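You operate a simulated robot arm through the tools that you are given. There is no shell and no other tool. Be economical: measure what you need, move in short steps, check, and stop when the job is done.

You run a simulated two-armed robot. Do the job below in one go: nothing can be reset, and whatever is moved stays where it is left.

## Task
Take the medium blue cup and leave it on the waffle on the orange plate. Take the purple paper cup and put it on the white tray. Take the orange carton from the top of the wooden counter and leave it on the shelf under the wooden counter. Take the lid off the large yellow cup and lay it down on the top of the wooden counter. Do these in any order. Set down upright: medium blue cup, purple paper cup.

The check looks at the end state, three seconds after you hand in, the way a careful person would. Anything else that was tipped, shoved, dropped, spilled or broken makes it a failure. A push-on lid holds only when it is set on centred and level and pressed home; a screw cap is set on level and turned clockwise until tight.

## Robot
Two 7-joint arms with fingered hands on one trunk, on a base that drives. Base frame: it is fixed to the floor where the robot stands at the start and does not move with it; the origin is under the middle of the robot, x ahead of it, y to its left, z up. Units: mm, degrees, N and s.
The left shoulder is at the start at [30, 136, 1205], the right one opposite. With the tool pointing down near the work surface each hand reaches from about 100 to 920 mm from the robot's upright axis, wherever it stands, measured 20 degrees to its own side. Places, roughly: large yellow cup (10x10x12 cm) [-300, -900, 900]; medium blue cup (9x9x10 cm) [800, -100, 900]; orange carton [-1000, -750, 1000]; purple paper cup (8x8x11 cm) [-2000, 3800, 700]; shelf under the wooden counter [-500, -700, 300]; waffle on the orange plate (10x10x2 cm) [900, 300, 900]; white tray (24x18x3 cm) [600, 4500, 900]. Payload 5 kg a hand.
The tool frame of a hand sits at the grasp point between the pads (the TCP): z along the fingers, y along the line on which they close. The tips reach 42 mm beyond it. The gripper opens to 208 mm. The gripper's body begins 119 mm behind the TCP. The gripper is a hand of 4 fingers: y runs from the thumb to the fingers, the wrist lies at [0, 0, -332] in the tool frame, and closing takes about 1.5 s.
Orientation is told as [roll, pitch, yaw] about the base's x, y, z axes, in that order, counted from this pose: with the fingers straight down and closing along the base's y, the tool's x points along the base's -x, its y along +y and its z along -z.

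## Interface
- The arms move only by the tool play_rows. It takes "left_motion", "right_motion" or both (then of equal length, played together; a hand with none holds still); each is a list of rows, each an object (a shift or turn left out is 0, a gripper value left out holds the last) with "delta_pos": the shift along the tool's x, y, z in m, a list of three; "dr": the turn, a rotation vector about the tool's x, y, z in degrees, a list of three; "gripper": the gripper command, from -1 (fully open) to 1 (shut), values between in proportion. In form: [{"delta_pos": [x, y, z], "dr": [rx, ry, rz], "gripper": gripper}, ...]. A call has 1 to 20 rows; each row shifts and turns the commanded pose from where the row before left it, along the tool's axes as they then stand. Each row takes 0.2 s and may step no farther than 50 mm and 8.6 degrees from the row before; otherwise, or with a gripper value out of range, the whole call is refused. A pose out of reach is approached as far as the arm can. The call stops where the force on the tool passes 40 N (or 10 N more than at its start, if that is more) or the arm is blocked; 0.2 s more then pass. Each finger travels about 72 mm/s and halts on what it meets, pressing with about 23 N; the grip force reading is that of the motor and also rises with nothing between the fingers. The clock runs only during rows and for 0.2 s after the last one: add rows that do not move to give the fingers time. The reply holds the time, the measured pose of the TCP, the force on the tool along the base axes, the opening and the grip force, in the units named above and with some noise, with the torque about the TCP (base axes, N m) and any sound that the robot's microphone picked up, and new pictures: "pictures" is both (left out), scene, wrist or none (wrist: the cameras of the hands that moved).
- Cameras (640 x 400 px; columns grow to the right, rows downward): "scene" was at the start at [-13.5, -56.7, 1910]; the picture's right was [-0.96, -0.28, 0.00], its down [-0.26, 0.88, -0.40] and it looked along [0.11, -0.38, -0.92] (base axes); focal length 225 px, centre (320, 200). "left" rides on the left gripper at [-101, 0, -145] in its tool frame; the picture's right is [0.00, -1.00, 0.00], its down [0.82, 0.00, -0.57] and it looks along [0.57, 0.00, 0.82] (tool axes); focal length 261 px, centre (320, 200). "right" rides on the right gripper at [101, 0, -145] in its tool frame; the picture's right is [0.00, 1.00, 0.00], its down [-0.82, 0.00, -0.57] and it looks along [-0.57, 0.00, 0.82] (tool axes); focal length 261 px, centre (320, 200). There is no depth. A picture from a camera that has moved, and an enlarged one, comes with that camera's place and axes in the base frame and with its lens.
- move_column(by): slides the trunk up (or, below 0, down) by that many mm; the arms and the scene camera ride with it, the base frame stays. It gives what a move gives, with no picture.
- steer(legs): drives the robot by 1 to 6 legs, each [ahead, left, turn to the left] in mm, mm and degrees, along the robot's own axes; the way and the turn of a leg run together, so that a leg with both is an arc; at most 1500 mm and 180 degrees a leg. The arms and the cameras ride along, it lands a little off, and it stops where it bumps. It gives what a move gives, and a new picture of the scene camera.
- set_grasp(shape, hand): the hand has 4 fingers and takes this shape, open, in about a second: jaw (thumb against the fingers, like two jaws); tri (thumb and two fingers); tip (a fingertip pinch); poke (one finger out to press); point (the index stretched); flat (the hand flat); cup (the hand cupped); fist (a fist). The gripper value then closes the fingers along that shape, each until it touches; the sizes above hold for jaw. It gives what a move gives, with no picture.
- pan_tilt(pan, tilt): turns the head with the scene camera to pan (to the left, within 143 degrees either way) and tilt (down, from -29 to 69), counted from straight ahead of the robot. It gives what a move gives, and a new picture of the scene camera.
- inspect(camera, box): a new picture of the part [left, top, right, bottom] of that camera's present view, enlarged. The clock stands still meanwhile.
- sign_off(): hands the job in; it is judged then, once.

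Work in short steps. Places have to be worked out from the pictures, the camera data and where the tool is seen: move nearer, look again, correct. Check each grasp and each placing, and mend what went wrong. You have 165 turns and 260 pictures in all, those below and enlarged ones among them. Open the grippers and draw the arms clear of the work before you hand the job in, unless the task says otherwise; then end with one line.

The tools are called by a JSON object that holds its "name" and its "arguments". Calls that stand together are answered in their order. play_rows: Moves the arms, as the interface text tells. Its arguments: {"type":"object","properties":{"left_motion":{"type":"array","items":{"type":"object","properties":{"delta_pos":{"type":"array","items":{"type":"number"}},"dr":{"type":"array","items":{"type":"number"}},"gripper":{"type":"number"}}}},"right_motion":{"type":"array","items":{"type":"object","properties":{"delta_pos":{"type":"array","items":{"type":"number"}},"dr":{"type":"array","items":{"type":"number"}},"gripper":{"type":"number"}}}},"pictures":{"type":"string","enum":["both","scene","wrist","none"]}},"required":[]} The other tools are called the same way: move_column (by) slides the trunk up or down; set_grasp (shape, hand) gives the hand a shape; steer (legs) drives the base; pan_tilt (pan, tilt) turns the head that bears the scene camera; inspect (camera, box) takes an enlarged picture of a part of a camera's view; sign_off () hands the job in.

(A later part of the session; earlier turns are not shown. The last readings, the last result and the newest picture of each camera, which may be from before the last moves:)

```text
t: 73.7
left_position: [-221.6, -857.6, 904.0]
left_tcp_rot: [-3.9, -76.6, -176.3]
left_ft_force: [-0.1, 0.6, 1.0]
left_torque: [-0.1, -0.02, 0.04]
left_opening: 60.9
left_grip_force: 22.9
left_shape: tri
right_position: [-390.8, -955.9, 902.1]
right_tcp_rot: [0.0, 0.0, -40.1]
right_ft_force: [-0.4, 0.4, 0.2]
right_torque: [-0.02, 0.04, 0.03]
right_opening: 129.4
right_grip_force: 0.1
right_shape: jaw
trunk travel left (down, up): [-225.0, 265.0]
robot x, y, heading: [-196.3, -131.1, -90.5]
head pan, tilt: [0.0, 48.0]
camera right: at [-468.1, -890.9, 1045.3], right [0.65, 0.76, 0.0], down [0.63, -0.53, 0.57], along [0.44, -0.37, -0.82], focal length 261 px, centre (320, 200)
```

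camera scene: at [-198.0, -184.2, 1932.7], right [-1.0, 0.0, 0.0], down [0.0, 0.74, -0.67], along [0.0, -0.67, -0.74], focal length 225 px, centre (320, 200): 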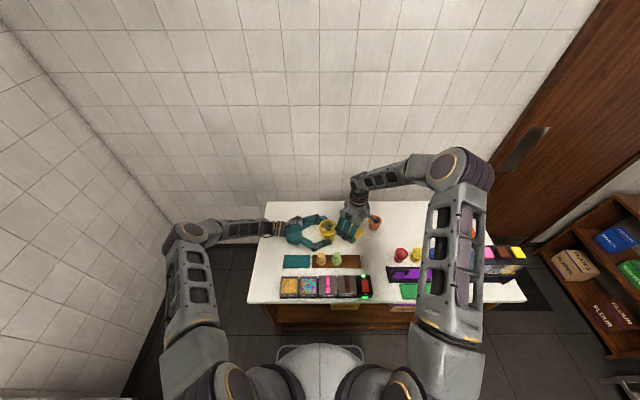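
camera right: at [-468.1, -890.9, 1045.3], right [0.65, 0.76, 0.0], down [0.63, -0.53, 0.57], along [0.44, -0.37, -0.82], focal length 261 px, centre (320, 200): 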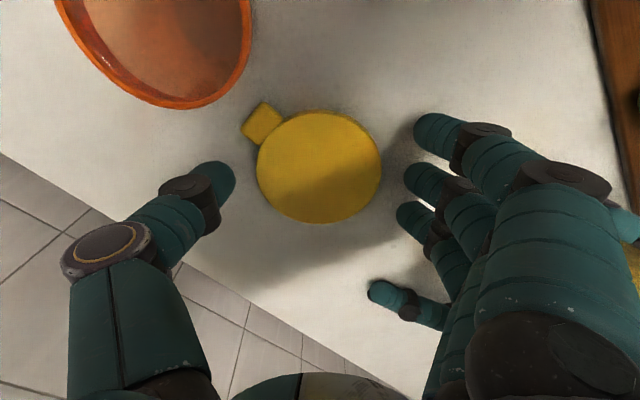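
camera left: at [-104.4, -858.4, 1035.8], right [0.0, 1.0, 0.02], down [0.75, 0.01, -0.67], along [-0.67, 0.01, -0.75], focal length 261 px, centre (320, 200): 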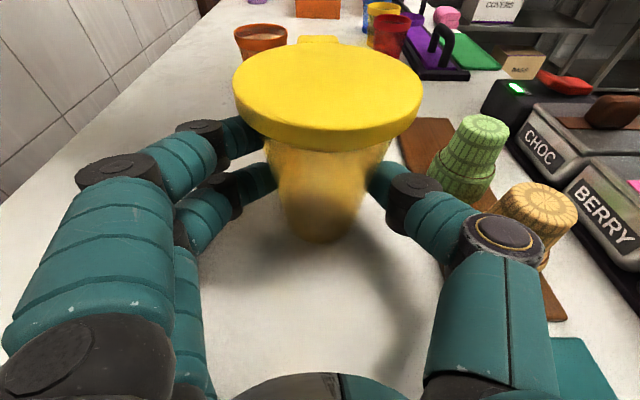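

The lid lies flat. I'll raise the right hand straight up, clear of everything.

{"name": "play_rows", "arguments": {"right_motion": [{"delta_pos": [0, 0, -0.02]}, {"delta_pos": [0, 0, -0.04]}, {"delta_pos": [0, 0, -0.045]}, {"delta_pos": [0, 0, -0.045]}, {"delta_pos": [0, 0, -0.045]}, {"delta_pos": [0, 0, -0.045]}, {"delta_pos": [0, 0, -0.03]}, {}], "pictures": "wrist"}}

{"name": "inspect", "arguments": {"camera": "left", "box": [140, 0, 500, 260]}}

```text
t: 75.5
left_position: [-222.7, -857.4, 903.7]
left_tcp_rot: [-3.9, -76.6, -176.2]
left_ft_force: [-0.7, 0.6, 0.8]
left_torque: [-0.12, 0.03, -0.04]
left_opening: 60.8
left_grip_force: 22.6
left_shape: tri
right_position: [-393.0, -956.8, 1171.2]
right_tcp_rot: [0.2, 0.0, -40.0]
right_ft_force: [0.6, -0.2, 0.4]
right_torque: [0.02, -0.01, 0.01]
right_opening: 129.6
right_grip_force: 0.1
right_shape: jaw
trunk travel left (down, up): [-225.0, 265.0]
robot x, y, heading: [-196.8, -134.1, -90.2]
head pan, tilt: [0.0, 48.0]
camera right: at [-470.8, -893.1, 1315.4], right [0.65, 0.76, 0.0], down [0.63, -0.53, 0.57], along [0.44, -0.37, -0.82], focal length 261 px, centre (320, 200)
```

right: 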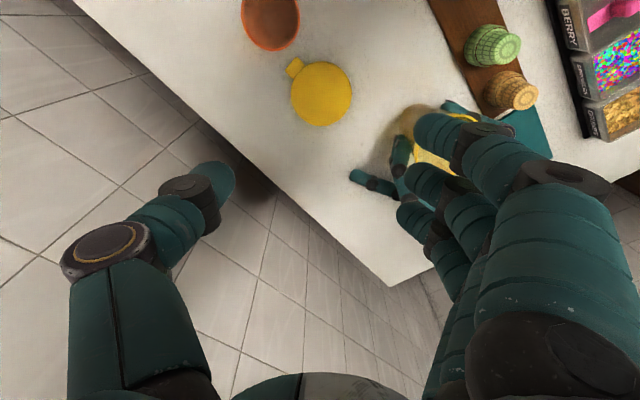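

```text
1.54 times, centred on (320, 130) of left
camera zoom: at [-104.7, -858.4, 1035.6], right [0.0, 1.0, 0.02], down [0.75, 0.01, -0.67], along [-0.67, 0.01, -0.75], focal length 401 px, centre (320, 308)
```

zoom: 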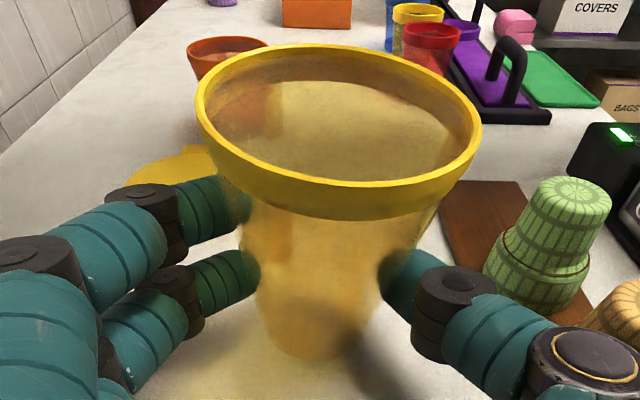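

The right hand is clear. The cup was lifted a few mm and leans slightly in the left hand, so I'll lower it in small steps until it touches.

{"name": "play_rows", "arguments": {"left_motion": [{"delta_pos": [0.00195, 0, 0.00047]}, {"delta_pos": [0.00195, 0, 0.00047]}, {}], "pictures": "none"}}

```text
t: 76.3
left_position: [-221.6, -857.5, 898.8]
left_tcp_rot: [-3.7, -76.5, -176.6]
left_ft_force: [1.8, 3.2, 5.4]
left_torque: [-0.8, -0.1, 0.17]
left_opening: 60.6
left_grip_force: 22.7
left_shape: tri
right_position: [-393.2, -957.5, 1171.7]
right_tcp_rot: [0.0, 0.0, -40.0]
right_ft_force: [0.2, -0.3, 0.9]
right_torque: [0.0, 0.0, -0.01]
right_opening: 129.4
right_grip_force: 0.0
right_shape: jaw
trunk travel left (down, up): [-225.0, 265.0]
robot x, y, heading: [-197.1, -135.4, -90.4]
head pan, tilt: [0.0, 48.0]
```

The left hand's spare finger touches first, with the cup still ~10 mm up. The cup is tapered, so opening very slowly should let it slide down gently between the fingers.

{"name": "play_rows", "arguments": {"left_motion": [{"delta_pos": [-0.00195, 0, -0.00047], "gripper": 0.44}, {"gripper": 0.42}, {"gripper": 0.41}, {"gripper": 0.4}, {"gripper": 0.39}, {}], "pictures": "none"}}

{"name": "inspect", "arguments": {"camera": "left", "box": [140, 0, 500, 260]}}

```text
t: 77.7
left_position: [-223.2, -857.6, 900.7]
left_tcp_rot: [-3.9, -76.7, -176.2]
left_ft_force: [0.6, 0.1, 0.0]
left_torque: [-0.08, 0.0, -0.04]
left_opening: 63.0
left_grip_force: 0.0
left_shape: tri
right_position: [-392.3, -957.5, 1170.4]
right_tcp_rot: [-0.1, 0.0, -40.0]
right_ft_force: [0.2, 0.2, -0.7]
right_torque: [-0.01, 0.0, 0.02]
right_opening: 129.3
right_grip_force: 0.1
right_shape: jaw
trunk travel left (down, up): [-225.0, 265.0]
robot x, y, heading: [-199.7, -135.4, -90.0]
head pan, tilt: [0.0, 48.0]
```

```text
1.54 times, centred on (320, 130) of left
camera zoom: at [-105.7, -858.0, 1033.0], right [0.0, 1.0, 0.02], down [0.75, 0.01, -0.67], along [-0.67, 0.01, -0.75], focal length 401 px, centre (320, 308)
```

zoom: 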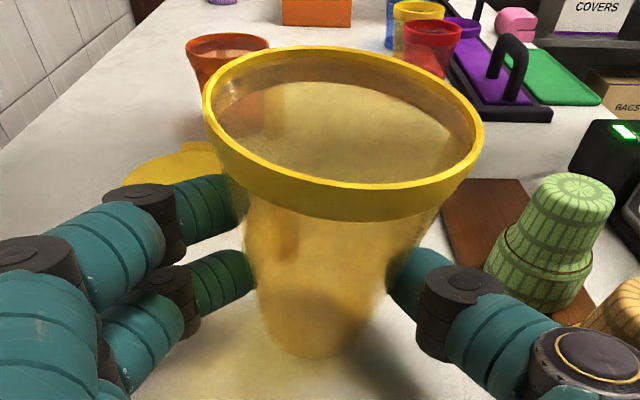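

The grip force is zero and the cup barely moved. I'll open a bit further and see whether it stands level.

{"name": "play_rows", "arguments": {"left_motion": [{"gripper": 0.37}, {"gripper": 0.35}, {"gripper": 0.33}, {"gripper": 0.31}, {"gripper": 0.29}, {}], "pictures": "none"}}

{"name": "inspect", "arguments": {"camera": "left", "box": [140, 0, 500, 260]}}

{"name": "inspect", "arguments": {"camera": "scene", "box": [270, 180, 390, 270]}}

```text
t: 79.1
left_position: [-223.9, -856.0, 901.2]
left_tcp_rot: [-3.9, -76.5, -176.3]
left_ft_force: [0.8, 0.7, 0.6]
left_torque: [-0.1, 0.03, -0.03]
left_opening: 73.0
left_grip_force: 0.2
left_shape: tri
right_position: [-392.3, -957.3, 1172.3]
right_tcp_rot: [0.2, 0.0, -40.0]
right_ft_force: [0.7, -0.2, 0.2]
right_torque: [0.0, 0.02, 0.01]
right_opening: 129.5
right_grip_force: 0.0
right_shape: jaw
trunk travel left (down, up): [-225.0, 265.0]
robot x, y, heading: [-193.5, -134.6, -90.1]
head pan, tilt: [0.0, 48.0]
```

```text
1.54 times, centred on (320, 130) of left
camera zoom: at [-105.7, -858.0, 1033.0], right [0.0, 1.0, 0.02], down [0.75, 0.01, -0.67], along [-0.67, 0.01, -0.75], focal length 401 px, centre (320, 308)
```

zoom: 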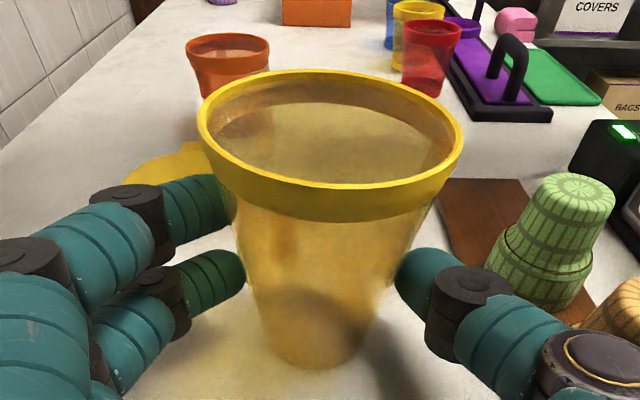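

```text
4.44 times, centred on (330, 225) of scene
camera zoom: at [-197.9, -184.2, 1932.6], right [-1.0, 0.0, 0.0], down [0.0, 0.74, -0.67], along [0.0, -0.67, -0.74], focal length 998 px, centre (276, 89)
```

zoom: 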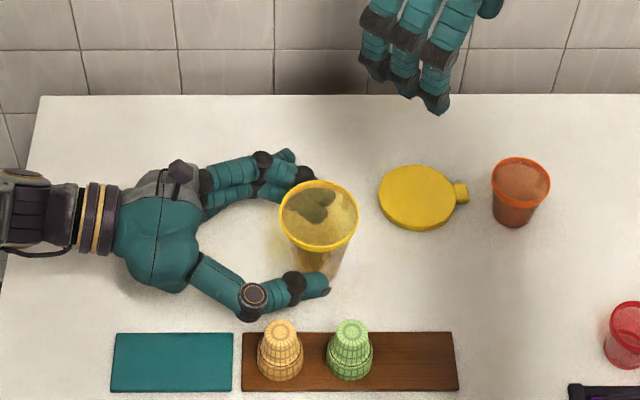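

The cup is settling down level as planned. I'll keep opening slowly.

{"name": "play_rows", "arguments": {"left_motion": [{"gripper": 0.27}, {"gripper": 0.25}, {"gripper": 0.23}, {"gripper": 0.2}, {"gripper": 0.15}, {"gripper": 0.1}, {}], "pictures": "none"}}

{"name": "inspect", "arguments": {"camera": "left", "box": [140, 0, 500, 260]}}

```text
t: 80.7
left_position: [-223.5, -857.0, 900.5]
left_tcp_rot: [-3.9, -76.6, -176.2]
left_ft_force: [0.2, 1.0, 0.3]
left_torque: [-0.09, 0.0, 0.01]
left_opening: 92.7
left_grip_force: 0.1
left_shape: tri
right_position: [-392.9, -958.2, 1171.3]
right_tcp_rot: [-0.1, 0.0, -40.0]
right_ft_force: [0.4, -0.4, 0.4]
right_torque: [0.06, 0.01, 0.01]
right_opening: 129.4
right_grip_force: 0.1
right_shape: jaw
trunk travel left (down, up): [-225.0, 265.0]
robot x, y, heading: [-199.4, -135.2, -90.2]
head pan, tilt: [0.0, 48.0]
```

```text
1.54 times, centred on (320, 130) of left
camera zoom: at [-105.7, -858.0, 1033.0], right [0.0, 1.0, 0.02], down [0.75, 0.01, -0.67], along [-0.67, 0.01, -0.75], focal length 401 px, centre (320, 308)
```

zoom: 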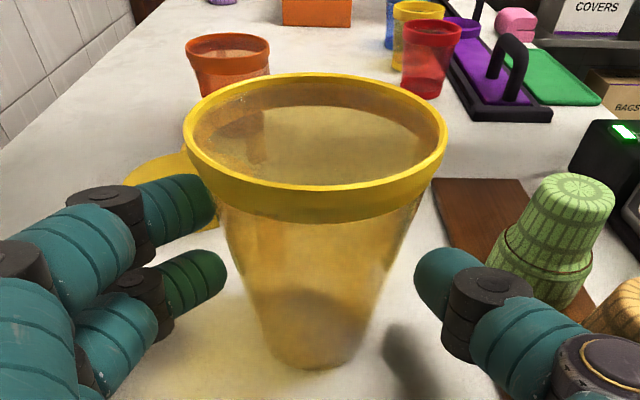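

The cup stands level and the fingers are free. I'll withdraw the left hand along +x, then raise it.

{"name": "play_rows", "arguments": {"left_motion": [{"gripper": 0.0}, {"delta_pos": [0.007, 0, -0.0292]}, {"delta_pos": [0.0105, 0, -0.044]}, {"delta_pos": [0.0105, 0, -0.044]}, {"delta_pos": [0.0105, 0, -0.044]}, {"delta_pos": [-0.04, 0, -0.01]}, {"delta_pos": [-0.045, 0, -0.01]}, {"delta_pos": [-0.045, 0, -0.01]}, {"delta_pos": [-0.045, 0, -0.01]}, {"delta_pos": [-0.045, 0, -0.01]}, {"delta_pos": [-0.045, 0, -0.01]}, {"delta_pos": [-0.045, 0, -0.01]}, {}]}}

```text
t: 83.5
left_position: [-56.7, -862.1, 1215.8]
left_tcp_rot: [-4.1, -76.5, -176.0]
left_ft_force: [0.2, 0.3, 0.0]
left_torque: [0.01, 0.04, -0.04]
left_opening: 103.0
left_grip_force: 0.0
left_shape: tri
right_position: [-393.3, -958.9, 1170.8]
right_tcp_rot: [-0.1, 0.1, -40.0]
right_ft_force: [-0.2, 0.5, 1.2]
right_torque: [0.03, 0.04, 0.01]
right_opening: 129.1
right_grip_force: 0.1
right_shape: jaw
trunk travel left (down, up): [-225.0, 265.0]
robot x, y, heading: [-196.3, -136.9, -90.3]
head pan, tilt: [0.0, 48.0]
camera scene: at [-197.0, -185.2, 1932.5], right [-1.0, 0.0, 0.0], down [0.0, 0.74, -0.67], along [0.0, -0.67, -0.74], focal length 225 px, centre (320, 200)
camera left: at [59.9, -863.6, 1348.1], right [0.0, 1.0, 0.02], down [0.75, 0.02, -0.67], along [-0.67, 0.01, -0.75], focal length 261 px, centre (320, 200)
```

scene: 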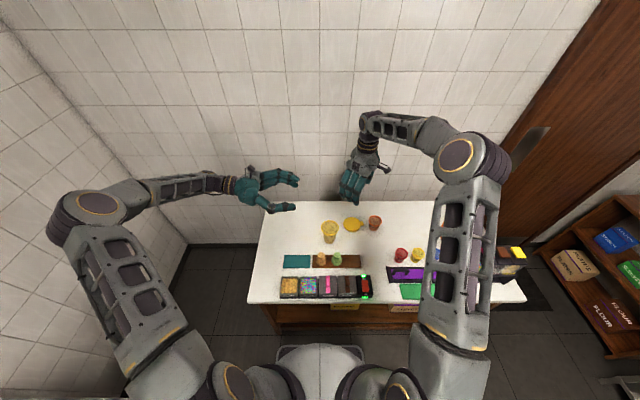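
left: 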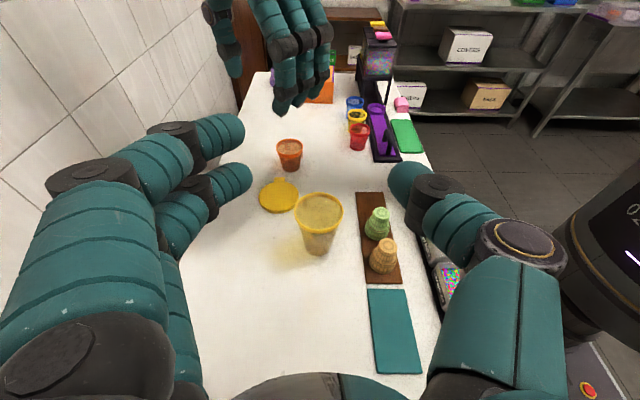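

The cup, lid and cones all look right. I'll fold both hands back toward the robot while restoring their normal orientation.

{"name": "play_rows", "arguments": {"left_motion": [{"delta_pos": [0, -0.043, 0]}, {"delta_pos": [0, -0.043, 0]}, {"delta_pos": [0, -0.043, 0]}, {"delta_pos": [0, -0.043, 0]}, {"delta_pos": [0, -0.043, 0]}, {"delta_pos": [0, -0.043, 0]}, {"delta_pos": [0, -0.043, 0]}, {"dr": [0, -6, 0]}, {"dr": [0, -6, 0]}, {"dr": [-4.9, 4.9, -4.9]}, {"dr": [-4.9, 4.9, -4.9]}, {"dr": [-4.9, 4.9, -4.9]}, {"dr": [-4.9, 4.9, -4.9]}, {"dr": [-4.9, 4.9, -4.9]}, {"dr": [-4.9, 4.9, -4.9]}, {"dr": [-4.9, 4.9, -4.9]}, {"dr": [-4.9, 4.9, -4.9]}, {"dr": [-4.9, 4.9, -4.9]}, {"dr": [-4.9, 4.9, -4.9]}], "right_motion": [{"delta_pos": [0, 0, -0.03]}, {"delta_pos": [0, 0, -0.03]}, {"dr": [0, 0, 8.3]}, {"dr": [0, 0, 8.3]}, {"dr": [0, 0, 8.3]}, {"dr": [0, 0, 8.3]}, {"dr": [0, 0, 8.3]}, {"dr": [0, 0, 8.3]}, {"delta_pos": [0.04, 0, 0]}, {"delta_pos": [0.04, 0, 0]}, {"delta_pos": [0.04, 0, 0]}, {"delta_pos": [0.04, 0, 0]}, {"delta_pos": [0.04, 0, 0]}, {"delta_pos": [0.04, 0, 0]}, {"delta_pos": [0.04, 0, 0]}, {"delta_pos": [0.04, 0, 0]}, {}, {}, {}], "pictures": "scene"}}

```text
t: 87.5
left_position: [-54.3, -571.4, 1227.6]
left_tcp_rot: [-15.9, -21.9, -107.8]
left_ft_force: [0.0, 0.1, -0.6]
left_torque: [0.04, -0.08, 0.02]
left_opening: 103.7
left_grip_force: 0.1
left_shape: tri
left hand out of reach, approached as far as the arm can: row 16, 17
right_position: [-390.3, -635.3, 1231.0]
right_tcp_rot: [-0.1, 0.0, -89.8]
right_ft_force: [1.1, 0.1, -0.2]
right_torque: [0.05, -0.02, 0.01]
right_opening: 129.6
right_grip_force: 0.0
right_shape: jaw
trunk travel left (down, up): [-225.0, 265.0]
robot x, y, heading: [-200.8, -137.7, -90.0]
head pan, tilt: [0.0, 48.0]
camera scene: at [-198.8, -184.9, 1932.6], right [-1.0, 0.0, 0.0], down [0.0, 0.74, -0.67], along [0.0, -0.67, -0.74], focal length 225 px, centre (320, 200)
```

scene: 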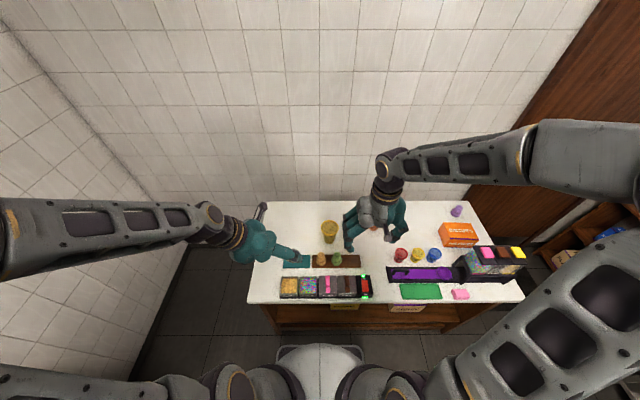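

I'll finish squaring the left hand and take a closer look at the carton and what surrounds it.

{"name": "play_rows", "arguments": {"left_motion": [{"dr": [-4.9, 4.9, -4.9]}, {"dr": [-4.9, 4.9, -4.9]}, {"dr": [-4.9, 4.9, -4.9]}, {"dr": [-4, 4, -4]}, {"delta_pos": [0.04, 0.04, 0]}, {"delta_pos": [0.03, 0.04, 0]}], "pictures": "none"}}

{"name": "inspect", "arguments": {"camera": "scene", "box": [370, 190, 540, 310]}}

```text
refused: row 5 steps farther than a row can; nothing moved
```

```text
3.33 times, centred on (455, 250) of scene
camera zoom: at [-198.8, -184.9, 1932.6], right [-1.0, 0.0, 0.0], down [0.0, 0.74, -0.67], along [0.0, -0.67, -0.74], focal length 749 px, centre (-130, 33)
```

zoom: 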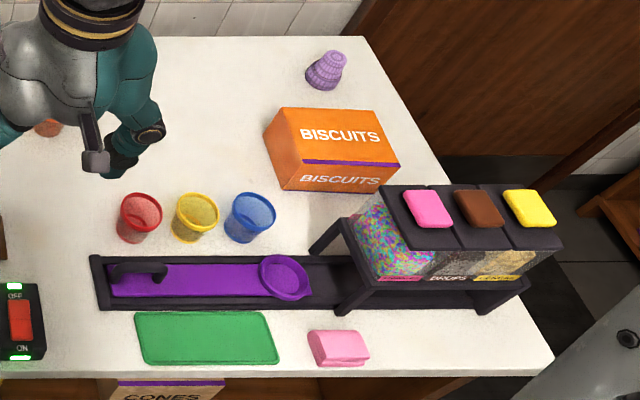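

The carton spans x -866…-1018, y -816…-916 and z 846…942, with a dispenser in front of it. The left hand can take it with its fingers coming from +x at 45°, closing along y. First I'll finish squaring the left hand and tuck the right arm.

{"name": "play_rows", "arguments": {"left_motion": [{"dr": [-4.9, 4.9, -4.9]}, {"dr": [-4.9, 4.9, -4.9]}, {"dr": [-4.9, 4.9, -4.9]}, {"dr": [-4, 4, -4]}, {}, {}, {}], "right_motion": [{"delta_pos": [0.025, -0.03, 0]}, {"delta_pos": [0.028, -0.037, 0]}, {"delta_pos": [0.028, -0.037, 0]}, {"delta_pos": [0.028, -0.037, 0]}, {"delta_pos": [0.028, -0.037, 0]}, {"delta_pos": [0.028, -0.037, 0]}, {"delta_pos": [0.028, -0.037, 0]}], "pictures": "none"}}

{"name": "set_grasp", "arguments": {"hand": "left", "shape": "jaw"}}

{"name": "steer", "arguments": {"legs": [[0, -470, 0]]}}

```text
t: 89.1
left_position: [-56.1, -570.7, 1228.2]
left_tcp_rot: [-0.2, -0.7, -91.7]
left_ft_force: [0.1, 0.9, 0.1]
left_torque: [-0.09, -0.02, -0.03]
left_opening: 103.5
left_grip_force: 0.2
left_shape: tri
right_position: [-647.5, -440.6, 1231.4]
right_tcp_rot: [0.1, -0.1, -89.7]
right_ft_force: [0.3, 1.7, 1.1]
right_torque: [-0.12, -0.11, 0.03]
right_opening: 129.7
right_grip_force: 0.0
right_shape: jaw
trunk travel left (down, up): [-225.0, 265.0]
robot x, y, heading: [-198.2, -135.1, -90.0]
head pan, tilt: [0.0, 48.0]
```

```text
t: 90.0
left_position: [-54.9, -572.1, 1227.0]
left_tcp_rot: [-0.2, -0.7, -91.6]
left_ft_force: [0.2, 0.1, 0.7]
left_torque: [-0.03, -0.04, 0.0]
left_opening: 207.8
left_grip_force: 0.2
left_shape: jaw
right_position: [-647.1, -440.4, 1231.9]
right_tcp_rot: [0.0, 0.0, -89.8]
right_ft_force: [-0.4, 0.1, -0.5]
right_torque: [-0.03, -0.01, 0.0]
right_opening: 129.5
right_grip_force: 0.1
right_shape: jaw
trunk travel left (down, up): [-225.0, 265.0]
robot x, y, heading: [-195.7, -133.5, -90.2]
head pan, tilt: [0.0, 48.0]
```

```text
t: 92.8
left_position: [-528.4, -570.5, 1227.6]
left_tcp_rot: [-0.1, -0.7, -90.6]
left_ft_force: [-0.8, 0.0, 0.5]
left_torque: [0.0, -0.05, 0.03]
left_opening: 207.9
left_grip_force: 0.0
left_shape: jaw
right_position: [-1121.4, -451.8, 1231.3]
right_tcp_rot: [0.0, 0.0, -89.0]
right_ft_force: [-0.4, 0.3, -0.6]
right_torque: [0.0, -0.07, 0.0]
right_opening: 129.8
right_grip_force: 0.2
right_shape: jaw
trunk travel left (down, up): [-225.0, 265.0]
robot x, y, heading: [-679.7, -137.4, -89.4]
head pan, tilt: [0.0, 48.0]
camera scene: at [-677.8, -185.8, 1932.7], right [-1.0, -0.01, 0.0], down [-0.01, 0.74, -0.67], along [0.01, -0.67, -0.74], focal length 225 px, centre (320, 200)
```

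scene: 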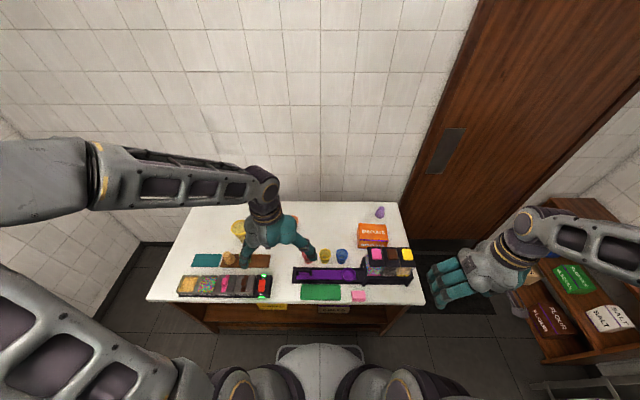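

Now I'll turn the left hand by -90° yaw, then tilt it 45° so the fingers come from +x.

{"name": "play_rows", "arguments": {"left_motion": [{"dr": [0, 0, 8.14], "gripper": -0.6}, {"dr": [0, 0, 8.14]}, {"dr": [0, 0, 8.14]}, {"dr": [0, 0, 8.14]}, {"dr": [0, 0, 8.14]}, {"dr": [0, 0, 8.14]}, {"dr": [0, 0, 8.14]}, {"dr": [0, 0, 8.14]}, {"dr": [0, 0, 8.14]}, {"dr": [0, 0, 8.14]}, {"dr": [0, 0, 8.14]}, {"dr": [0, -7.5, 0]}, {"dr": [0, -7.5, 0]}, {"dr": [0, -7.5, 0]}, {"dr": [0, -7.5, 0]}, {"dr": [0, -7.5, 0]}, {"dr": [0, -7.5, 0]}, {}]}}

```text
t: 96.7
left_position: [-527.2, -570.6, 1226.2]
left_tcp_rot: [1.1, -45.1, 179.1]
left_ft_force: [0.0, 0.9, 0.6]
left_torque: [-0.05, -0.06, 0.0]
left_opening: 166.5
left_grip_force: 0.0
left_shape: jaw
right_position: [-1122.4, -450.3, 1231.9]
right_tcp_rot: [0.1, 0.0, -89.0]
right_ft_force: [-1.2, -0.1, -0.2]
right_torque: [-0.04, -0.09, 0.0]
right_opening: 129.4
right_grip_force: 0.2
right_shape: jaw
trunk travel left (down, up): [-225.0, 265.0]
robot x, y, heading: [-678.0, -138.1, -89.2]
head pan, tilt: [0.0, 48.0]
camera scene: at [-678.2, -185.0, 1932.7], right [-1.0, -0.01, 0.0], down [-0.01, 0.74, -0.67], along [0.01, -0.67, -0.74], focal length 225 px, centre (320, 200)
camera left: at [-496.1, -567.5, 1401.3], right [0.0, 1.0, -0.01], down [0.98, 0.0, -0.18], along [-0.18, -0.01, -0.98], focal length 261 px, centre (320, 200)
```

scene: 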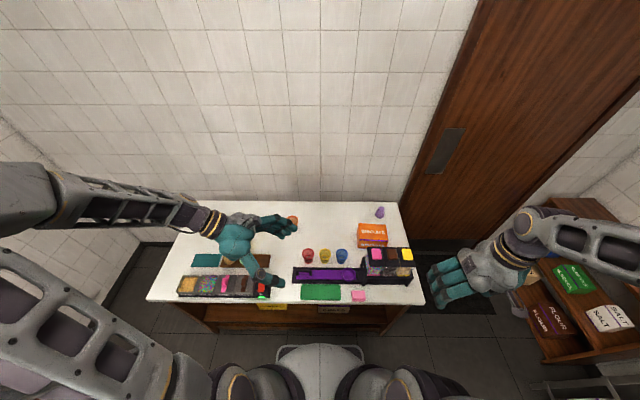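
left: 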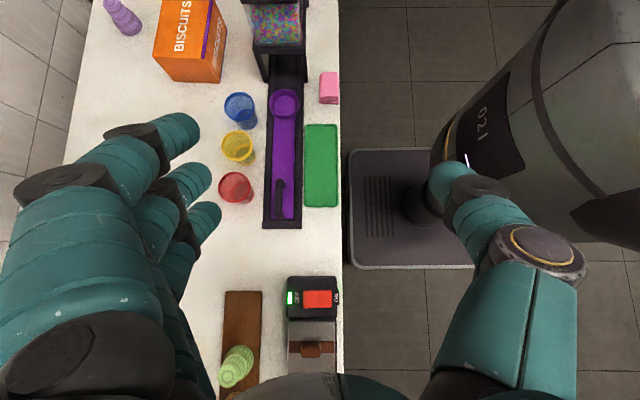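

Orientation is good. I'll move above the carton at z≈1150 and narrow the hand a bit.

{"name": "play_rows", "arguments": {"left_motion": [{"delta_pos": [-0.0209, 0.0268, 0.0313], "gripper": -0.35}, {"delta_pos": [-0.0209, 0.0268, 0.0313]}, {"delta_pos": [-0.0209, 0.0268, 0.0313]}, {"delta_pos": [-0.0209, 0.0268, 0.0313]}, {"delta_pos": [-0.0209, 0.0268, 0.0313]}, {"delta_pos": [-0.0209, 0.0268, 0.0313]}, {"delta_pos": [-0.0209, 0.0268, 0.0313]}, {"delta_pos": [-0.0209, 0.0268, 0.0313]}, {"delta_pos": [-0.0209, 0.0268, 0.0313]}, {"delta_pos": [-0.0209, 0.0268, 0.0313]}, {"delta_pos": [-0.0209, 0.0268, 0.0313]}, {}]}}

```text
t: 99.2
left_position: [-934.0, -866.9, 1152.6]
left_tcp_rot: [1.0, -45.1, 179.1]
left_ft_force: [0.6, 1.2, 0.7]
left_torque: [-0.03, 0.01, 0.03]
left_opening: 140.9
left_grip_force: 0.1
left_shape: jaw
right_position: [-1119.0, -450.0, 1232.8]
right_tcp_rot: [0.0, 0.0, -88.9]
right_ft_force: [0.8, 1.1, 1.1]
right_torque: [-0.09, 0.07, 0.02]
right_opening: 129.4
right_grip_force: 0.0
right_shape: jaw
trunk travel left (down, up): [-225.0, 265.0]
robot x, y, heading: [-676.2, -137.3, -89.5]
head pan, tilt: [0.0, 48.0]
camera scene: at [-674.7, -184.4, 1932.8], right [-1.0, -0.01, 0.0], down [-0.01, 0.74, -0.67], along [0.01, -0.67, -0.74], focal length 225 px, centre (320, 200)
camera left: at [-902.1, -863.5, 1326.0], right [0.0, 1.0, -0.01], down [0.98, 0.0, -0.18], along [-0.18, -0.01, -0.98], focal length 261 px, centre (320, 200)
```

scene: 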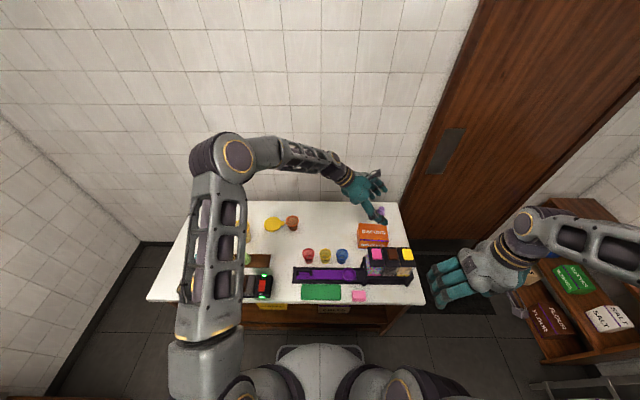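
left: 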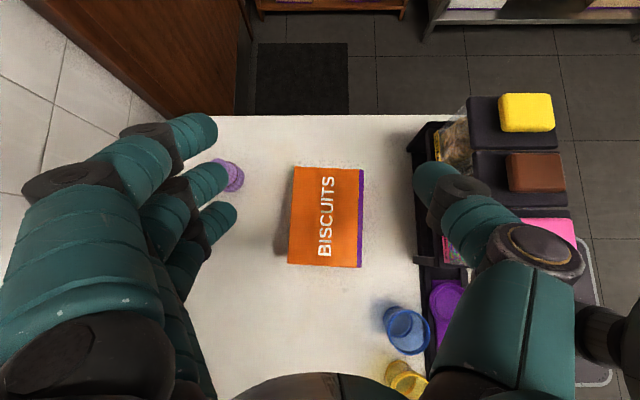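

Carton centre is (-947, -859), 147×105 mm. The dispenser's back is near y≈-712, close to the thumb, so I'll narrow slightly and descend partway.

{"name": "play_rows", "arguments": {"left_motion": [{"delta_pos": [0.0261, -0.0007, 0.0238], "gripper": -0.22}, {"delta_pos": [0.0261, -0.0007, 0.0238]}, {"delta_pos": [0.0261, -0.0007, 0.0238]}, {"delta_pos": [0.0261, -0.0007, 0.0238]}, {}]}}

```text
t: 100.5
left_position: [-926.3, -862.6, 1009.4]
left_tcp_rot: [1.0, -45.2, 179.0]
left_ft_force: [0.2, 0.2, -0.1]
left_torque: [-0.05, -0.04, 0.02]
left_opening: 127.2
left_grip_force: 0.1
left_shape: jaw
right_position: [-1122.5, -449.9, 1232.5]
right_tcp_rot: [0.0, 0.0, -88.9]
right_ft_force: [-0.3, 0.2, 0.1]
right_torque: [-0.06, -0.02, 0.01]
right_opening: 129.8
right_grip_force: 0.0
right_shape: jaw
trunk travel left (down, up): [-225.0, 265.0]
robot x, y, heading: [-677.3, -136.7, -89.2]
head pan, tilt: [0.0, 48.0]
camera scene: at [-677.4, -185.1, 1932.7], right [-1.0, -0.01, 0.0], down [-0.01, 0.74, -0.67], along [0.01, -0.67, -0.74], focal length 225 px, centre (320, 200)
camera left: at [-895.6, -860.3, 1184.2], right [0.0, 1.0, -0.01], down [0.98, 0.0, -0.18], along [-0.18, -0.01, -0.98], focal length 261 px, centre (320, 200)
```

scene: 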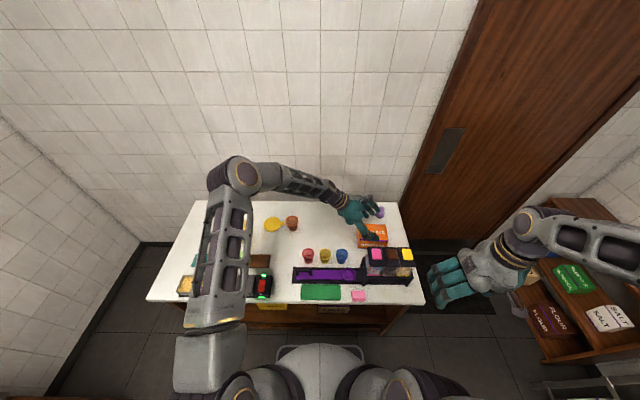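
left: 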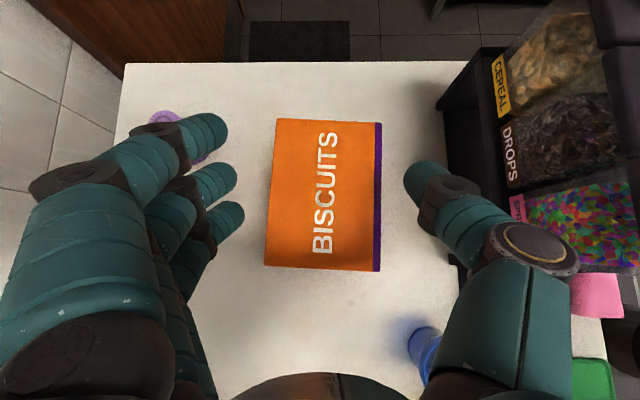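

Aligned in y. To keep the thumb knuckle off the dispenser I'll bias the grasp 25 mm toward +x and finish the descent.

{"name": "play_rows", "arguments": {"left_motion": [{"delta_pos": [0.0117, 0.001, -0.0117]}, {"delta_pos": [0.0074, 0, -0.0056]}, {"delta_pos": [0.024, 0, 0.024]}, {"delta_pos": [0.022, 0, 0.022]}, {}], "pictures": "wrist"}}

```text
t: 101.7
left_position: [-904.1, -866.7, 945.0]
left_tcp_rot: [1.0, -45.2, 179.0]
left_ft_force: [0.0, 0.5, 0.1]
left_torque: [0.01, 0.01, -0.01]
left_opening: 127.4
left_grip_force: 0.0
left_shape: jaw
right_position: [-1120.6, -450.3, 1231.6]
right_tcp_rot: [0.0, 0.0, -88.9]
right_ft_force: [-0.5, 0.7, 0.6]
right_torque: [-0.08, -0.02, -0.01]
right_opening: 129.4
right_grip_force: 0.1
right_shape: jaw
trunk travel left (down, up): [-225.0, 265.0]
robot x, y, heading: [-679.0, -136.7, -89.1]
head pan, tilt: [0.0, 48.0]
camera left: at [-873.0, -863.3, 1119.6], right [0.0, 1.0, -0.01], down [0.98, 0.0, -0.18], along [-0.18, -0.01, -0.98], focal length 261 px, centre (320, 200)
```

left: 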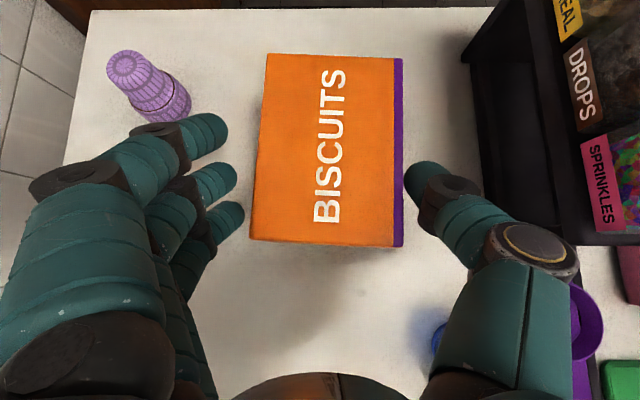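

The thumb is almost touching the carton's front edge. I'll shift 7 mm toward +y to centre, go down 5 mm, then close.

{"name": "play_rows", "arguments": {"left_motion": [{"delta_pos": [0, -0.007, 0]}, {"delta_pos": [0.0035, 0, 0.0035]}, {"gripper": 0.0}, {"gripper": 0.3}, {"gripper": 1}, {}, {}, {}], "pictures": "wrist"}}

```text
t: 103.5
left_position: [-903.7, -860.4, 941.1]
left_tcp_rot: [1.0, -45.2, 179.1]
left_ft_force: [0.9, -2.0, 2.8]
left_torque: [-0.5, 0.27, 0.08]
left_opening: 100.9
left_grip_force: 22.8
left_shape: jaw
right_position: [-1121.0, -449.8, 1232.5]
right_tcp_rot: [0.0, -0.1, -88.9]
right_ft_force: [0.1, 0.3, 0.2]
right_torque: [0.0, 0.0, -0.02]
right_opening: 129.7
right_grip_force: 0.0
right_shape: jaw
trunk travel left (down, up): [-225.0, 265.0]
robot x, y, heading: [-677.1, -136.9, -89.1]
head pan, tilt: [0.0, 48.0]
camera left: at [-872.5, -856.2, 1114.3], right [0.0, 1.0, -0.01], down [0.98, 0.0, -0.18], along [-0.18, -0.01, -0.98], focal length 261 px, centre (320, 200)
```

left: 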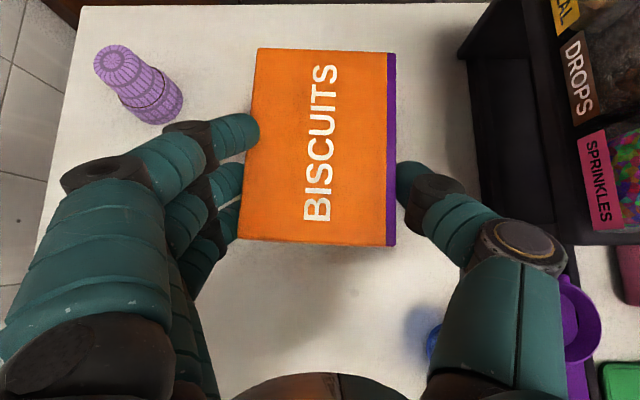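

Gripped at 100.9 mm with 22.8 N. I'll lift straight up.

{"name": "play_rows", "arguments": {"left_motion": [{"delta_pos": [-0.0142, 0, -0.014]}, {"delta_pos": [-0.0212, 0, -0.021]}, {"delta_pos": [-0.0283, 0, -0.028]}, {"delta_pos": [-0.0283, 0, -0.028]}, {"delta_pos": [-0.0283, 0, -0.028]}, {"delta_pos": [-0.0283, 0, -0.028]}, {"delta_pos": [-0.0283, 0, -0.028]}, {}]}}

```text
t: 105.2
left_position: [-901.9, -856.8, 1188.3]
left_tcp_rot: [1.0, -45.2, 179.2]
left_ft_force: [0.5, -1.9, -3.6]
left_torque: [0.03, -0.13, -0.02]
left_opening: 100.8
left_grip_force: 22.8
left_shape: jaw
right_position: [-1120.8, -452.0, 1231.2]
right_tcp_rot: [0.0, 0.1, -88.8]
right_ft_force: [-0.4, 0.0, 0.8]
right_torque: [0.09, 0.02, 0.02]
right_opening: 129.8
right_grip_force: 0.1
right_shape: jaw
trunk travel left (down, up): [-225.0, 265.0]
robot x, y, heading: [-676.2, -136.9, -89.6]
head pan, tilt: [0.0, 48.0]
camera scene: at [-676.9, -187.4, 1932.5], right [-1.0, -0.01, 0.0], down [-0.01, 0.74, -0.67], along [0.01, -0.67, -0.74], focal length 225 px, centre (320, 200)
camera left: at [-870.1, -854.9, 1362.8], right [0.0, 1.0, -0.01], down [0.98, 0.0, -0.18], along [-0.18, -0.01, -0.98], focal length 261 px, centre (320, 200)
```

scene: 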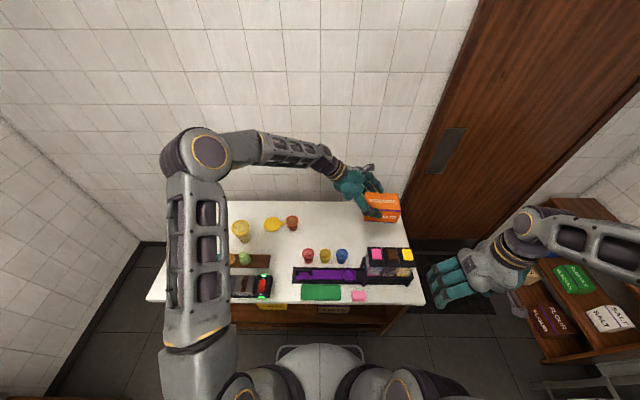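
left: 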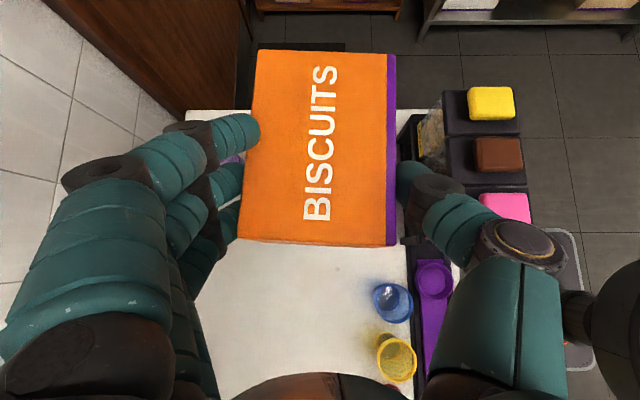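

The carton is held level, weighing about 0.37 kg. I'll raise it over the dispenser, bring it nearer, then yaw the hand back so the fingers point forward.

{"name": "play_rows", "arguments": {"left_motion": [{"delta_pos": [-0.0212, 0, -0.021]}, {"delta_pos": [-0.0212, 0, -0.021]}, {"delta_pos": [0.0265, -0.0171, -0.0266]}, {"delta_pos": [0.0265, -0.0171, -0.0266]}, {"delta_pos": [0.0265, -0.0171, -0.0266]}, {"delta_pos": [0.0265, -0.0171, -0.0266]}, {"delta_pos": [0.0265, -0.0171, -0.0266]}, {"delta_pos": [0.0265, -0.0171, -0.0266]}, {"delta_pos": [0.0265, -0.0171, -0.0266]}, {"delta_pos": [0.0265, -0.0171, -0.0266]}, {}], "pictures": "none"}}

{"name": "play_rows", "arguments": {"left_motion": [{"dr": [-5.79, 0.08, -5.74]}, {"dr": [-5.79, 0.08, -5.74]}, {"dr": [-5.79, 0.08, -5.74]}, {"dr": [-5.79, 0.08, -5.74]}, {"dr": [-5.79, 0.08, -5.74]}, {"dr": [-5.79, 0.08, -5.74]}, {"dr": [-5.79, 0.08, -5.74]}, {"dr": [-5.79, 0.08, -5.74]}, {"dr": [-5.79, 0.08, -5.74]}, {"dr": [-5.79, 0.08, -5.74]}, {"dr": [-5.79, 0.08, -5.74]}, {}]}}

```text
t: 107.7
left_position: [-601.1, -718.7, 1245.5]
left_tcp_rot: [1.0, -45.1, 179.1]
left_ft_force: [-0.8, -0.4, -3.4]
left_torque: [0.05, -0.2, -0.03]
left_opening: 100.5
left_grip_force: 23.6
left_shape: jaw
right_position: [-1122.1, -451.2, 1230.5]
right_tcp_rot: [0.0, -0.1, -88.9]
right_ft_force: [-0.4, 0.3, 0.3]
right_torque: [0.06, -0.06, 0.03]
right_opening: 129.7
right_grip_force: 0.0
right_shape: jaw
trunk travel left (down, up): [-225.0, 265.0]
robot x, y, heading: [-677.4, -137.5, -89.4]
head pan, tilt: [0.0, 48.0]
```

```text
t: 109.9
left_position: [-365.7, -614.8, 1017.6]
left_tcp_rot: [-7.7, -19.7, -63.8]
left_ft_force: [-11.8, -6.3, 14.8]
left_torque: [-0.65, 0.39, -0.02]
left_opening: 101.6
left_grip_force: 23.3
left_shape: jaw
right_position: [-1124.1, -452.3, 1231.1]
right_tcp_rot: [0.1, 0.0, -89.0]
right_ft_force: [-0.8, -0.2, -1.3]
right_torque: [0.03, -0.15, 0.03]
right_opening: 129.8
right_grip_force: 0.2
right_shape: jaw
trunk travel left (down, up): [-225.0, 265.0]
robot x, y, heading: [-681.1, -135.3, -88.9]
head pan, tilt: [0.0, 48.0]
stopped in row 11 (left hand): the force on the tool passed its limit at 47 N (the readings are from after the stop); the commanded pose is now the measured one
camera scene: at [-681.4, -186.2, 1932.8], right [-1.0, -0.01, 0.0], down [-0.01, 0.74, -0.67], along [0.01, -0.67, -0.74], focal length 225 px, centre (320, 200)
camera left: at [-327.0, -646.3, 1186.1], right [-0.91, -0.4, 0.13], down [-0.36, 0.9, 0.26], along [-0.22, 0.19, -0.96], focal length 261 px, centre (320, 200)
```

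scene: 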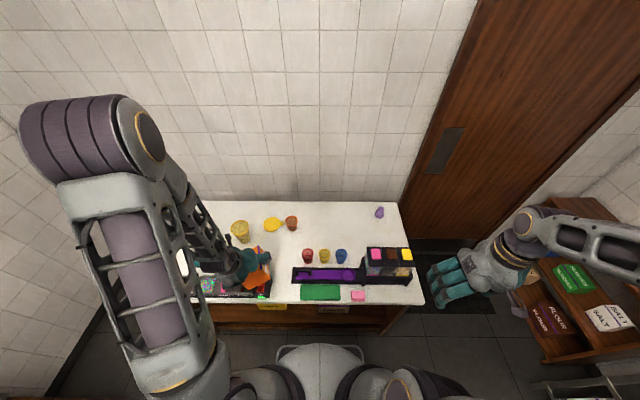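
left: 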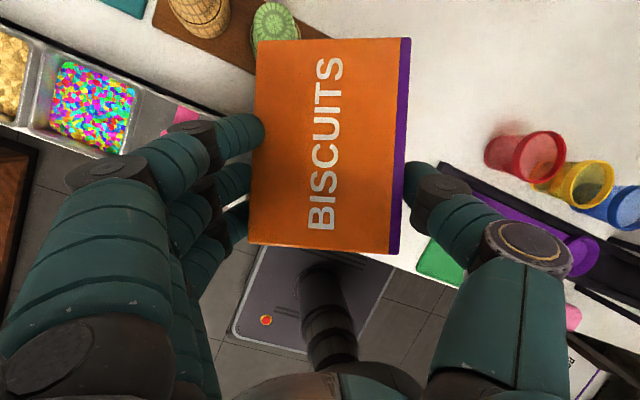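

The arm swung off its path during the turn and met something. I'll raise it straight up at once and check the scene.

{"name": "play_rows", "arguments": {"left_motion": [{"delta_pos": [-0.0134, -0.0052, -0.0374]}, {"delta_pos": [-0.0134, -0.0052, -0.0374]}, {"delta_pos": [-0.0134, -0.0052, -0.0374]}, {"delta_pos": [-0.0134, -0.0052, -0.0374]}, {}]}}

{"name": "inspect", "arguments": {"camera": "scene", "box": [150, 190, 430, 320]}}

```text
t: 111.1
left_position: [-359.2, -615.1, 1173.4]
left_tcp_rot: [-7.6, -19.4, -63.6]
left_ft_force: [-1.2, -1.4, -3.6]
left_torque: [0.2, -0.09, 0.05]
left_opening: 101.0
left_grip_force: 23.7
left_shape: jaw
right_position: [-1120.9, -452.3, 1230.4]
right_tcp_rot: [0.1, 0.0, -88.8]
right_ft_force: [-1.1, -0.6, -1.1]
right_torque: [0.08, -0.08, -0.04]
right_opening: 129.7
right_grip_force: 0.1
right_shape: jaw
trunk travel left (down, up): [-225.0, 265.0]
robot x, y, heading: [-678.4, -132.4, -89.4]
head pan, tilt: [0.0, 48.0]
heard: snap
camera scene: at [-678.0, -188.4, 1932.5], right [-1.0, -0.01, 0.0], down [-0.01, 0.74, -0.67], along [0.01, -0.67, -0.74], focal length 225 px, centre (320, 200)
camera left: at [-321.1, -648.3, 1342.6], right [-0.91, -0.41, 0.13], down [-0.36, 0.89, 0.26], along [-0.22, 0.19, -0.96], focal length 261 px, centre (320, 200)
```

scene: 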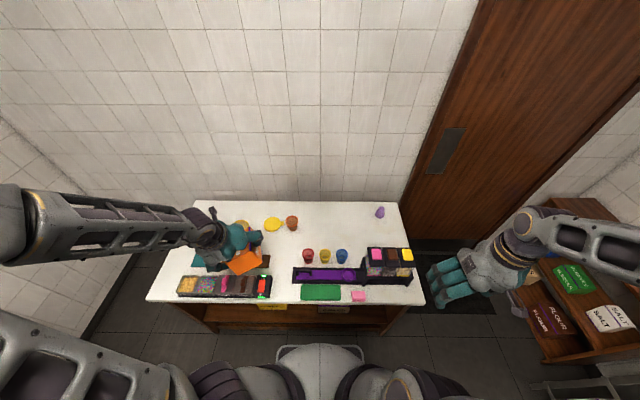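
left: 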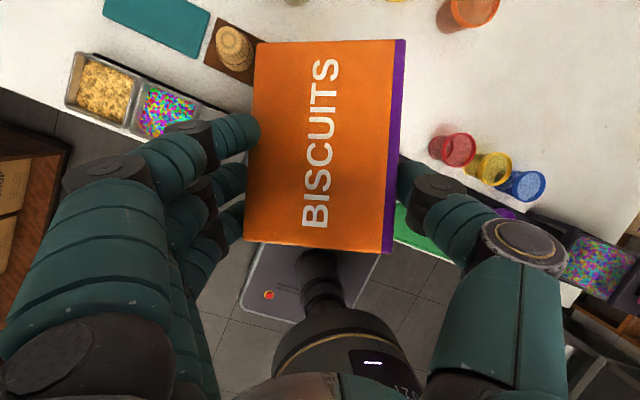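

```text
2.29 times, centred on (290, 255) of scene
camera zoom: at [-678.0, -188.4, 1932.5], right [-1.0, -0.01, 0.0], down [-0.01, 0.74, -0.67], along [0.01, -0.67, -0.74], focal length 513 px, centre (389, 74)
```

zoom: 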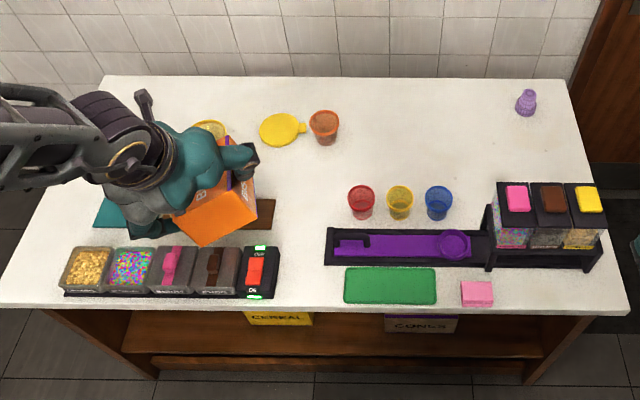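

A snap was heard. I'll back the robot away so I can see whether anything on the counter changed.

{"name": "steer", "arguments": {"legs": [[-350, 0, 0]]}}

{"name": "inspect", "arguments": {"camera": "scene", "box": [180, 120, 340, 230]}}

```text
t: 113.3
left_position: [-362.8, -261.8, 1172.2]
left_tcp_rot: [-7.7, -19.5, -63.5]
left_ft_force: [-0.2, -0.1, -3.3]
left_torque: [0.02, -0.01, -0.02]
left_opening: 101.3
left_grip_force: 22.7
left_shape: jaw
right_position: [-1125.4, -100.3, 1231.6]
right_tcp_rot: [0.0, 0.0, -88.6]
right_ft_force: [1.0, 0.6, 0.9]
right_torque: [-0.09, -0.05, -0.02]
right_opening: 129.7
right_grip_force: 0.0
right_shape: jaw
trunk travel left (down, up): [-225.0, 265.0]
robot x, y, heading: [-681.0, 215.2, -89.2]
head pan, tilt: [0.0, 48.0]
camera scene: at [-681.0, 166.2, 1932.7], right [-1.0, -0.01, 0.0], down [-0.01, 0.74, -0.67], along [0.01, -0.67, -0.74], focal length 225 px, centre (320, 200)
```

scene: 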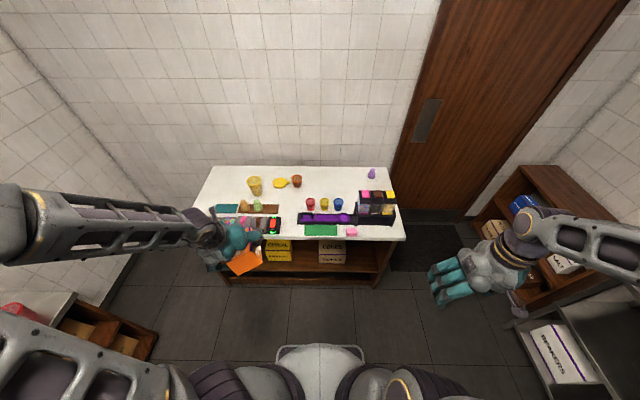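

```text
3.64 times, centred on (260, 175) of scene
camera zoom: at [-681.0, 166.2, 1932.7], right [-1.0, -0.01, 0.0], down [-0.01, 0.74, -0.67], along [0.01, -0.67, -0.74], focal length 817 px, centre (538, 291)
```

zoom: 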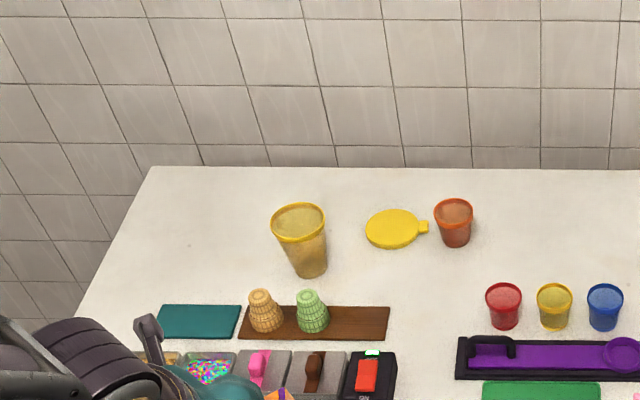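

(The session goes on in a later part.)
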